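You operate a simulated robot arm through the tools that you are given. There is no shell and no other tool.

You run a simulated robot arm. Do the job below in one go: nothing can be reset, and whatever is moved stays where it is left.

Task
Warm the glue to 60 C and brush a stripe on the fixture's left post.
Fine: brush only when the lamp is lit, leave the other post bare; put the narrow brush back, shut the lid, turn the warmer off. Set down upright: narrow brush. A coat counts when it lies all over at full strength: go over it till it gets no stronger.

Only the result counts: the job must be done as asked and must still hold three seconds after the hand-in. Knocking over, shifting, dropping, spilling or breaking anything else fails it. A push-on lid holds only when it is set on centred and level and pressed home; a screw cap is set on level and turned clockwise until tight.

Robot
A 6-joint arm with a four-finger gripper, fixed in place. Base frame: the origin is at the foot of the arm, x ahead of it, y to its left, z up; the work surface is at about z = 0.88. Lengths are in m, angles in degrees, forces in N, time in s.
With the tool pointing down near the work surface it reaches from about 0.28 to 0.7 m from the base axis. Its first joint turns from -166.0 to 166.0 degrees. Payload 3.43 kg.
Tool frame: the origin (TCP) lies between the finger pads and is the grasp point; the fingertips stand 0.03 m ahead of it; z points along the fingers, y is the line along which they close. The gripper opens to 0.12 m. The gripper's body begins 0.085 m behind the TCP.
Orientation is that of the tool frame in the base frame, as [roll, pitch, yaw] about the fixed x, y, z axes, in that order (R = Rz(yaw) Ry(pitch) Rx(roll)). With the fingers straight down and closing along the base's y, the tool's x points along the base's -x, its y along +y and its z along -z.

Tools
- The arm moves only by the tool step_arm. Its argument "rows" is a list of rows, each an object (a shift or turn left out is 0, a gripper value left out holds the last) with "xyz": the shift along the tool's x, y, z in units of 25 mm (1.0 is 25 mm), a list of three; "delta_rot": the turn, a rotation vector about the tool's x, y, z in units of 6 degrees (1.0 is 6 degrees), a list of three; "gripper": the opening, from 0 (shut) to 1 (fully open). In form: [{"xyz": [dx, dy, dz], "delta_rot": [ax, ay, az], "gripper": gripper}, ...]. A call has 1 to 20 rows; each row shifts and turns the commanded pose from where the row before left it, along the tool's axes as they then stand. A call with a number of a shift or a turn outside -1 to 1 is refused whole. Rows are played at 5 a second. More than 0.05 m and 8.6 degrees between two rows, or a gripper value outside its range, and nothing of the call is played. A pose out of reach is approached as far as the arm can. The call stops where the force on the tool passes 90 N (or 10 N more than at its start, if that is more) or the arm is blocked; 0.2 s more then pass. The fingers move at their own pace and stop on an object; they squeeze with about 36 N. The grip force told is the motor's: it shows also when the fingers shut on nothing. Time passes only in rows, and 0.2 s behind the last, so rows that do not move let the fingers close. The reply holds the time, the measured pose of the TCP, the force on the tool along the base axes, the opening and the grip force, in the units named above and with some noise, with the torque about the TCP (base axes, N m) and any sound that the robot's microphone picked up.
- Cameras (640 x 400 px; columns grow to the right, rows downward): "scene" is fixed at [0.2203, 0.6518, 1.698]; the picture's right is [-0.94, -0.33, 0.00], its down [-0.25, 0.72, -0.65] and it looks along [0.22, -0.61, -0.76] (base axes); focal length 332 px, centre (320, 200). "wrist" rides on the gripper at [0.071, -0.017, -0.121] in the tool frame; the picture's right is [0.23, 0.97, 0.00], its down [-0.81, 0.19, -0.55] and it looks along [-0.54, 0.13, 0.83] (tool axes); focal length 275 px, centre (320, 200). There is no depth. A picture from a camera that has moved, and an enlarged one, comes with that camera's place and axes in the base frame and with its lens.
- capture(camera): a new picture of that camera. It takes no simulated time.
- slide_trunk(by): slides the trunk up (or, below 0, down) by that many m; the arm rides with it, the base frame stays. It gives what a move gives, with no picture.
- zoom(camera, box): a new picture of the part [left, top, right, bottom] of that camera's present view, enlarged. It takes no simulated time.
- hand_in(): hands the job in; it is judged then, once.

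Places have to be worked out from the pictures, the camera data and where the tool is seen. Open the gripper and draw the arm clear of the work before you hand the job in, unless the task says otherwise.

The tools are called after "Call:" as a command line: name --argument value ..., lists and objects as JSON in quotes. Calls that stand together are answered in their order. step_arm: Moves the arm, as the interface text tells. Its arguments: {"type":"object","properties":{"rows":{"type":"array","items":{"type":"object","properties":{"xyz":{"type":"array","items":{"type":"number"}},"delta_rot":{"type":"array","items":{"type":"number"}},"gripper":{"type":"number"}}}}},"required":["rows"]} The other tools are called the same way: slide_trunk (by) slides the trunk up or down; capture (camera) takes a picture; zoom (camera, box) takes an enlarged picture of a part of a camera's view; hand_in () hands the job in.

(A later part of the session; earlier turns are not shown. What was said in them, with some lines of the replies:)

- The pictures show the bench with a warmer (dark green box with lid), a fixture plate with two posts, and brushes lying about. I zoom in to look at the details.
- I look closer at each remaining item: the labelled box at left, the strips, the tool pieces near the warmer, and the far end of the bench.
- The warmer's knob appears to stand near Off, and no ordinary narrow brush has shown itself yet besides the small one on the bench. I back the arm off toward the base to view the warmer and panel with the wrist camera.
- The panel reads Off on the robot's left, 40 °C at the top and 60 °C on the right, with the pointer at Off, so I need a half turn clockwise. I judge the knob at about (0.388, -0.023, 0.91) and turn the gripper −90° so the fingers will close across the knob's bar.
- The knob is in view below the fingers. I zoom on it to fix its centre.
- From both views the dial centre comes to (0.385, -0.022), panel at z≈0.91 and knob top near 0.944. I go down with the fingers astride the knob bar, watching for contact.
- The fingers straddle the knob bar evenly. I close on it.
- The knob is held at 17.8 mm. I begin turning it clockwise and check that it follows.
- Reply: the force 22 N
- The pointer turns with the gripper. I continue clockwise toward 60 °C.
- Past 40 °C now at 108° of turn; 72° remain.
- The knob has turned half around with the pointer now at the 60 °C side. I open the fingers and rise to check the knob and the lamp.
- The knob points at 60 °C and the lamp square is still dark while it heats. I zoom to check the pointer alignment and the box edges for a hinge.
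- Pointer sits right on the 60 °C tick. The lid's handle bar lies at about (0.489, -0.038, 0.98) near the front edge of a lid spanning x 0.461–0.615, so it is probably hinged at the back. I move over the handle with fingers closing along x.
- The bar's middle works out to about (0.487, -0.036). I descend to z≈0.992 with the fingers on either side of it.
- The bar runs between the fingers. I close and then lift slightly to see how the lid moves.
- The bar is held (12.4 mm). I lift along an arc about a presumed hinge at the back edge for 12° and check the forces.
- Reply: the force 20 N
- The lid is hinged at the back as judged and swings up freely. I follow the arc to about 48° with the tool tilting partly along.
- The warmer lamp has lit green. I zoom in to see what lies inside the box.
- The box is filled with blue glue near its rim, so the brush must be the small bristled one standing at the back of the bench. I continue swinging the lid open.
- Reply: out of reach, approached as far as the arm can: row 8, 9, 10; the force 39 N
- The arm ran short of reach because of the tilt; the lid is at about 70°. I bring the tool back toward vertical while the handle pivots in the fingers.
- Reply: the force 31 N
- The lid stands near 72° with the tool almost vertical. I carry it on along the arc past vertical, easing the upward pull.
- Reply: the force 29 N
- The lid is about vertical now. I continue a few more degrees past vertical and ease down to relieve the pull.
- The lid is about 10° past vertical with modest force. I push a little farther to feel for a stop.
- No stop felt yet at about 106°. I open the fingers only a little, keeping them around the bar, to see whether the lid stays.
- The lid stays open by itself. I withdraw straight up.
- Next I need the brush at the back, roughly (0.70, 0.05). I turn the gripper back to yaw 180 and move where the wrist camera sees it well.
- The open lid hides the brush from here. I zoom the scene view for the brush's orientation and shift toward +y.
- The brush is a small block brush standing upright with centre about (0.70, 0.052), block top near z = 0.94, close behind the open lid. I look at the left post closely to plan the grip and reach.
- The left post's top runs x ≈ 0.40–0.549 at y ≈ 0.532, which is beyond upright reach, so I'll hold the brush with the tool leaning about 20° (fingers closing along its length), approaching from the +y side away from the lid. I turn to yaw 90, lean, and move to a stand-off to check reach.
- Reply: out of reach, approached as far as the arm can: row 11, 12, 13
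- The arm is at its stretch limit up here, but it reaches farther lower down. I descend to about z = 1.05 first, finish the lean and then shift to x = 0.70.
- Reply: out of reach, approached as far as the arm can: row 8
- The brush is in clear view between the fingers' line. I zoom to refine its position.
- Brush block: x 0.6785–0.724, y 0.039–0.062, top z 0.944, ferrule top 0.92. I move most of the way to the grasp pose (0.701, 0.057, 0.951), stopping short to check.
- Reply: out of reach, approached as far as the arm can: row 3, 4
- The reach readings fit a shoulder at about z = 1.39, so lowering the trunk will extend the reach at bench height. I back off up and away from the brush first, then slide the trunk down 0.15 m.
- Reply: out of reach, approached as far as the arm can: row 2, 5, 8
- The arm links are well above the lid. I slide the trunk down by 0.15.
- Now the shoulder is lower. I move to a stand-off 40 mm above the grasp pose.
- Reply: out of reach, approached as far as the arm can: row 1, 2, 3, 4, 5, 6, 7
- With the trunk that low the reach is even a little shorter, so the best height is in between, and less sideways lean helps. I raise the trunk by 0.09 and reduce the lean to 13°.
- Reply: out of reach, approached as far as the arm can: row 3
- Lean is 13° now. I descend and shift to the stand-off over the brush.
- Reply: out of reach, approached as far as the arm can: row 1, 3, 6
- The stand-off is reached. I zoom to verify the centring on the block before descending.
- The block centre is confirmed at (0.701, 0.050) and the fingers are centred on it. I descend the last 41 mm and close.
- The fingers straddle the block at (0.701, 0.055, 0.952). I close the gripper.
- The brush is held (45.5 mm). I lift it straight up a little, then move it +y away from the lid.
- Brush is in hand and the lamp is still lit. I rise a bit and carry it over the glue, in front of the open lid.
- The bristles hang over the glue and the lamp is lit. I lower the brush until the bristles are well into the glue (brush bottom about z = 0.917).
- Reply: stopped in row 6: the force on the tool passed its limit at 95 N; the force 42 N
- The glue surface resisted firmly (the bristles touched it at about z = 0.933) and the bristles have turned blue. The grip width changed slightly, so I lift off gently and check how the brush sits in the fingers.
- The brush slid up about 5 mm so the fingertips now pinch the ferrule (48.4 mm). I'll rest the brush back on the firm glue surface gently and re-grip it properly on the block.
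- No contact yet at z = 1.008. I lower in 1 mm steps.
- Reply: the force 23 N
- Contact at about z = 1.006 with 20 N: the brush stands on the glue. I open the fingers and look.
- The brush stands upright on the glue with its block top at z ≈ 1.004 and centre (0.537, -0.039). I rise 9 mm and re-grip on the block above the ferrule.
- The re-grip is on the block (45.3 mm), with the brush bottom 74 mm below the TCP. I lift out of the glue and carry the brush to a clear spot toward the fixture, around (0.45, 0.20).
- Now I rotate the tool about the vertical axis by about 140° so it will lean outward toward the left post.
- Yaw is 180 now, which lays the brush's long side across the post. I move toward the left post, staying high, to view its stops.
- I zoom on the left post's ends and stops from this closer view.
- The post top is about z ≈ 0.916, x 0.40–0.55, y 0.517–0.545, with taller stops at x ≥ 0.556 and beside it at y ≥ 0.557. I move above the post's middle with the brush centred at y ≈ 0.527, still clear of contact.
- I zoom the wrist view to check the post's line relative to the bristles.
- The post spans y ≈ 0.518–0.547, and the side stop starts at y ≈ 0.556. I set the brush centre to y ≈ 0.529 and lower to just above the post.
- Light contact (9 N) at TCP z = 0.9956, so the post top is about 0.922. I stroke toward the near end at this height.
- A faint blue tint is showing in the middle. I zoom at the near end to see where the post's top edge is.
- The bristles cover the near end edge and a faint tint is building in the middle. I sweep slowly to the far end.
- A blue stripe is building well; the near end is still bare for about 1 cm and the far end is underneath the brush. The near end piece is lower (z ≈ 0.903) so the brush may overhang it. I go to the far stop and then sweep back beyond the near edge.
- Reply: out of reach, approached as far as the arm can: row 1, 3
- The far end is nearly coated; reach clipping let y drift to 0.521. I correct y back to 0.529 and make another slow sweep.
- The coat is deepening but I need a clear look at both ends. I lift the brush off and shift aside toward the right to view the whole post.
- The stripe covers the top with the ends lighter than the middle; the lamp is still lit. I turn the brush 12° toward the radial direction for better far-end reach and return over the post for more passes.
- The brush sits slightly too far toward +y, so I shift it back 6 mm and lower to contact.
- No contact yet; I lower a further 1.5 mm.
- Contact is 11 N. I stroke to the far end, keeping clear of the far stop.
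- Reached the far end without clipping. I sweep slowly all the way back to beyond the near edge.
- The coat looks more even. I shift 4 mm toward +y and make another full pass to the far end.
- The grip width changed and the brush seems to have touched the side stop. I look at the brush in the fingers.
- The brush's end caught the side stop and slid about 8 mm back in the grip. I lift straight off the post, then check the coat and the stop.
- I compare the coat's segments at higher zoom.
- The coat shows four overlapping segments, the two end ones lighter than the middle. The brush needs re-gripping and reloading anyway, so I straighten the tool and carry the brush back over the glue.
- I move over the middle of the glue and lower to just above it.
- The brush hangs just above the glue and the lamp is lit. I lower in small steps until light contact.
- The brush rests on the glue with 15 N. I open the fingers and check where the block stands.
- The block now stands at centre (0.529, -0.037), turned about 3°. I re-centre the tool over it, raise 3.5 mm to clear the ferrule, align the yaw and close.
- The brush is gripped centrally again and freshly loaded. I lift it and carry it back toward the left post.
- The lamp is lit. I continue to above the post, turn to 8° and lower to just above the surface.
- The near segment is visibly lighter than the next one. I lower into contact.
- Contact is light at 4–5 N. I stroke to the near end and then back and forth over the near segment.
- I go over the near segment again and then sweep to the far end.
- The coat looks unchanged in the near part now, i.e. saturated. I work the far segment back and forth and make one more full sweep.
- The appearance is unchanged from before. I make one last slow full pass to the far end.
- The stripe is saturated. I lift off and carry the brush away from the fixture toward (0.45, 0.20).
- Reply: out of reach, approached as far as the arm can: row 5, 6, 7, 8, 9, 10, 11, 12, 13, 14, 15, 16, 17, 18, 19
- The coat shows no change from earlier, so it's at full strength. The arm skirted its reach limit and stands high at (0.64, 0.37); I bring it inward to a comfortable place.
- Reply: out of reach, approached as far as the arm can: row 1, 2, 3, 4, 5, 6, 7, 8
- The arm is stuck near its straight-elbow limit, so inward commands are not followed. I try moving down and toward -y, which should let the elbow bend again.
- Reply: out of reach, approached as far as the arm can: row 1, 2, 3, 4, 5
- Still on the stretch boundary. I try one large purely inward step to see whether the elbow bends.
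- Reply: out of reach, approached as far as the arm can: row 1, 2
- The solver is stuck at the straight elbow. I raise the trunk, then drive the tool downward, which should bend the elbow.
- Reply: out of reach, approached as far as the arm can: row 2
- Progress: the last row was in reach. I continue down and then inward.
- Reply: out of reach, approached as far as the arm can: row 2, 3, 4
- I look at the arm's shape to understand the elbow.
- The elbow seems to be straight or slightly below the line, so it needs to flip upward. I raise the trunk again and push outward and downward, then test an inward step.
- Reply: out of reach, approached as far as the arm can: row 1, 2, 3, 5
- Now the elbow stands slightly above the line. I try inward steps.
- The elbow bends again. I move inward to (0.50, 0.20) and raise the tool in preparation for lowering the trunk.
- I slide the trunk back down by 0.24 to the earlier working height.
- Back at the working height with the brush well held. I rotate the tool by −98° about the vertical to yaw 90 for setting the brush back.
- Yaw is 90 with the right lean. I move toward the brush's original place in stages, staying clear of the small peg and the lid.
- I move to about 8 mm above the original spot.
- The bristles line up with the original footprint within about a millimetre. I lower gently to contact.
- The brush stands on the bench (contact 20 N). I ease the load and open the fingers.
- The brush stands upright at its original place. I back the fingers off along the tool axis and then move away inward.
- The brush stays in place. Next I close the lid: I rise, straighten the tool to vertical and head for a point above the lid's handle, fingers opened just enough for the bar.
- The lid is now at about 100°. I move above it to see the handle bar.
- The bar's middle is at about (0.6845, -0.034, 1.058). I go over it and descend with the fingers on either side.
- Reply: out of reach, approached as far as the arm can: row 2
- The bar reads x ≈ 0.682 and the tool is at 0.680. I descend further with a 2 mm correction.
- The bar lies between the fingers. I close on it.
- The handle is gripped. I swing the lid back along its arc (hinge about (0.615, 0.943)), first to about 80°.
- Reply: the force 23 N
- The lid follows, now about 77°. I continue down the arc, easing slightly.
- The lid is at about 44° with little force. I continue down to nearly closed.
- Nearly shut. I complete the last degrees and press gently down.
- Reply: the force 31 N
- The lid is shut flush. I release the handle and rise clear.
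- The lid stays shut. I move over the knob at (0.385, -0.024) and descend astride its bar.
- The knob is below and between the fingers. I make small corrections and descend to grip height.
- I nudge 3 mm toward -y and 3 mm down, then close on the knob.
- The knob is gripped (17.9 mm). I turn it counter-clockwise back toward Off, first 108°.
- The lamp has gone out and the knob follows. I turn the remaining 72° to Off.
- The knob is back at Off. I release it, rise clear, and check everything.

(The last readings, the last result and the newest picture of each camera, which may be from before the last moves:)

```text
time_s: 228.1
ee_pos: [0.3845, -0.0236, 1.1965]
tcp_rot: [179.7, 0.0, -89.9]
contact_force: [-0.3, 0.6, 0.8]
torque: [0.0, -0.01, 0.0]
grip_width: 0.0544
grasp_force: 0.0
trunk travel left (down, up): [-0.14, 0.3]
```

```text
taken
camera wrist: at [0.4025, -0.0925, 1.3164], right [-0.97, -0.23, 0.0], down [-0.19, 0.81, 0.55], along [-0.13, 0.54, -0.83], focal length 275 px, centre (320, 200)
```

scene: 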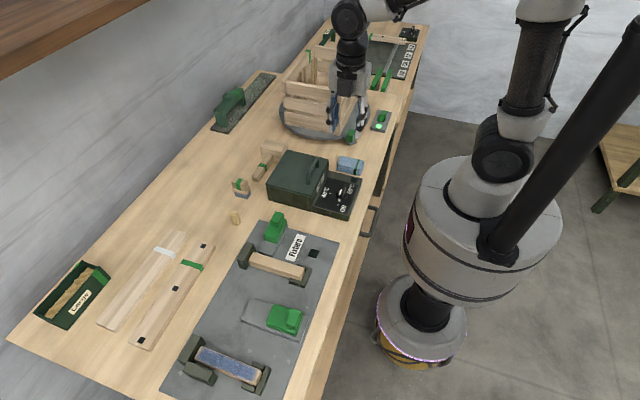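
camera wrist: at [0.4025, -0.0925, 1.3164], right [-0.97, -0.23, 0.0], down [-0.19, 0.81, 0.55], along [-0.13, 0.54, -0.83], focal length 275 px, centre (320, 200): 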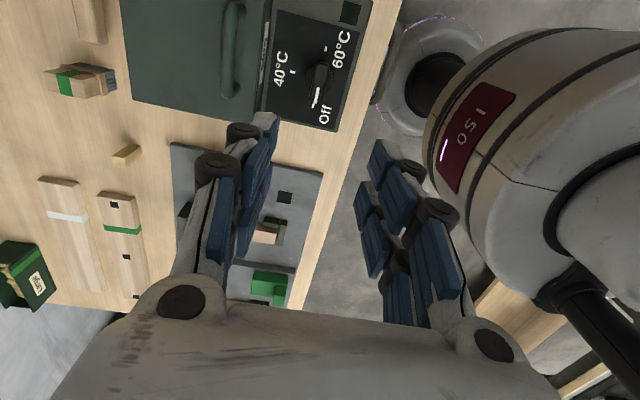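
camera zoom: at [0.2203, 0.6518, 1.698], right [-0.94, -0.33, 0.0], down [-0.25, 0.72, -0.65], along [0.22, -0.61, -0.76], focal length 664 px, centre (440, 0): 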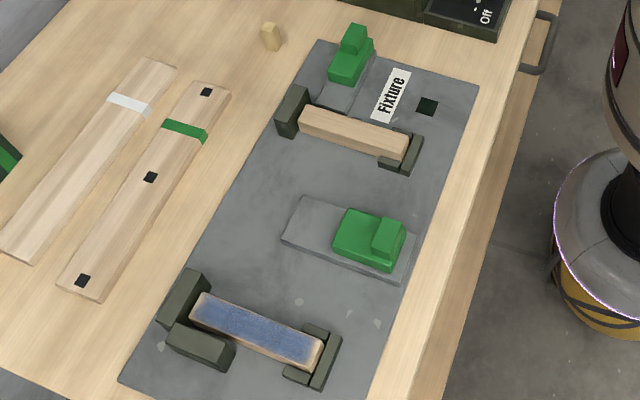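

Everything matches: stripe on the left post only, brush upright in its place, lid shut, knob at Off with the lamp out. I zoom once on the knob and draw the arm clear with the gripper open.

Call:
step_arm --rows '[{"xyz": [0, 0, -1], "gripper": 1}, {"xyz": [0, 0, -1]}, {"xyz": [0, 0, -1]}, {"xyz": [0, 0, -0.5]}, {}, {}, {}]'

Call:
zoom --camera "wrist" --box '[220, 0, 400, 140]'

Call:
zoom --camera "scene" --box '[185, 335, 275, 395]'

Call:
zoom --camera "scene" --box '[215, 130, 375, 230]'

```text
time_s: 229.7
ee_pos: [0.3853, -0.0238, 1.2832]
tcp_rot: [179.8, 0.0, -90.1]
contact_force: [0.6, 0.5, -0.3]
torque: [-0.01, 0.0, -0.03]
grip_width: 0.1199
grasp_force: 0.0
trunk travel left (down, up): [-0.14, 0.3]
```

```text
2.86 times, centred on (310, 70) of wrist
camera zoom: at [0.4032, -0.0939, 1.403], right [-0.97, -0.23, 0.0], down [-0.19, 0.81, 0.55], along [-0.13, 0.54, -0.83], focal length 786 px, centre (349, 571)
```

zoom: 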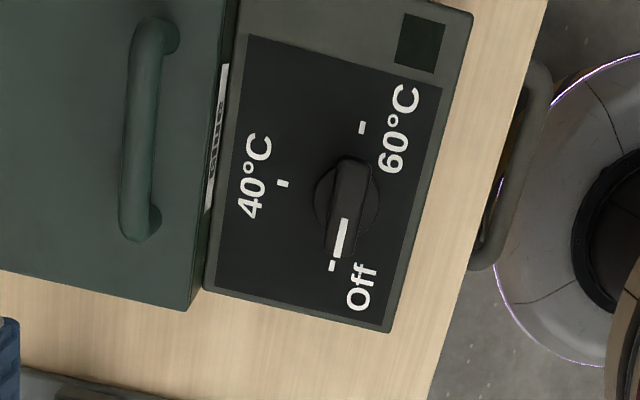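

```text
6.67 times, centred on (230, 365) of scene
camera zoom: at [0.2203, 0.6518, 1.698], right [-0.94, -0.33, 0.0], down [-0.25, 0.72, -0.65], along [0.22, -0.61, -0.76], focal length 2213 px, centre (920, -900)
```

zoom: 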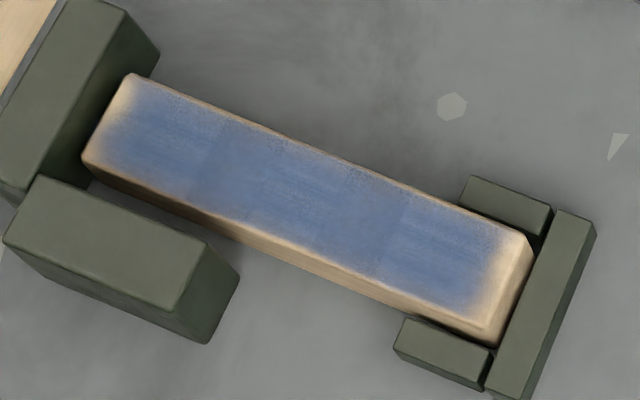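

```text
4.00 times, centred on (295, 180) of scene
camera zoom: at [0.2203, 0.6518, 1.698], right [-0.94, -0.33, 0.0], down [-0.25, 0.72, -0.65], along [0.22, -0.61, -0.76], focal length 1328 px, centre (420, 280)
```

zoom: 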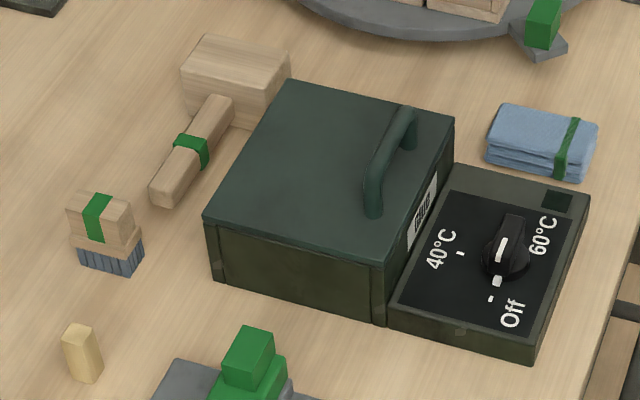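

The knob points at Off with the lamp dark, the lid is shut flush and the brush stands upright where it was. Only the left post has the stripe, the arm is clear and the gripper is open, so I hand the job in.

Call:
hand_in

```text
The job is handed in.
```

The job is handed in. The glue was warmed to 60 °C and brushed onto the fixture's left post with the lamp lit. The right post is bare.

- **Stripe:** It runs the length of the post's top face. It fades over the last few millimetres at the ends and sides. The last several passes, including some with a freshly loaded brush, made no visible difference, so I took it as full strength. I judged that by eye from the camera.
- **Lamp:** It lit before I loaded the brush and was lit each time I could see it until I turned the knob back. The arm hid it during some of the strokes.
- **Brush:** It stands upright within about 2 mm of where it was, with glue still on the bristles.
- **Warmer:** The lid is shut flush and the knob points at Off, with the lamp out.
- **Contact with the fixture:** Partway through, the end of the brush caught the tall stop beside the left post. The brush slipped in the grip, so I set it down on the glue and gripped it again. The stop did not move in the pictures.

The arm is clear with the gripper open. The trunk is about 6 cm lower than at the start.
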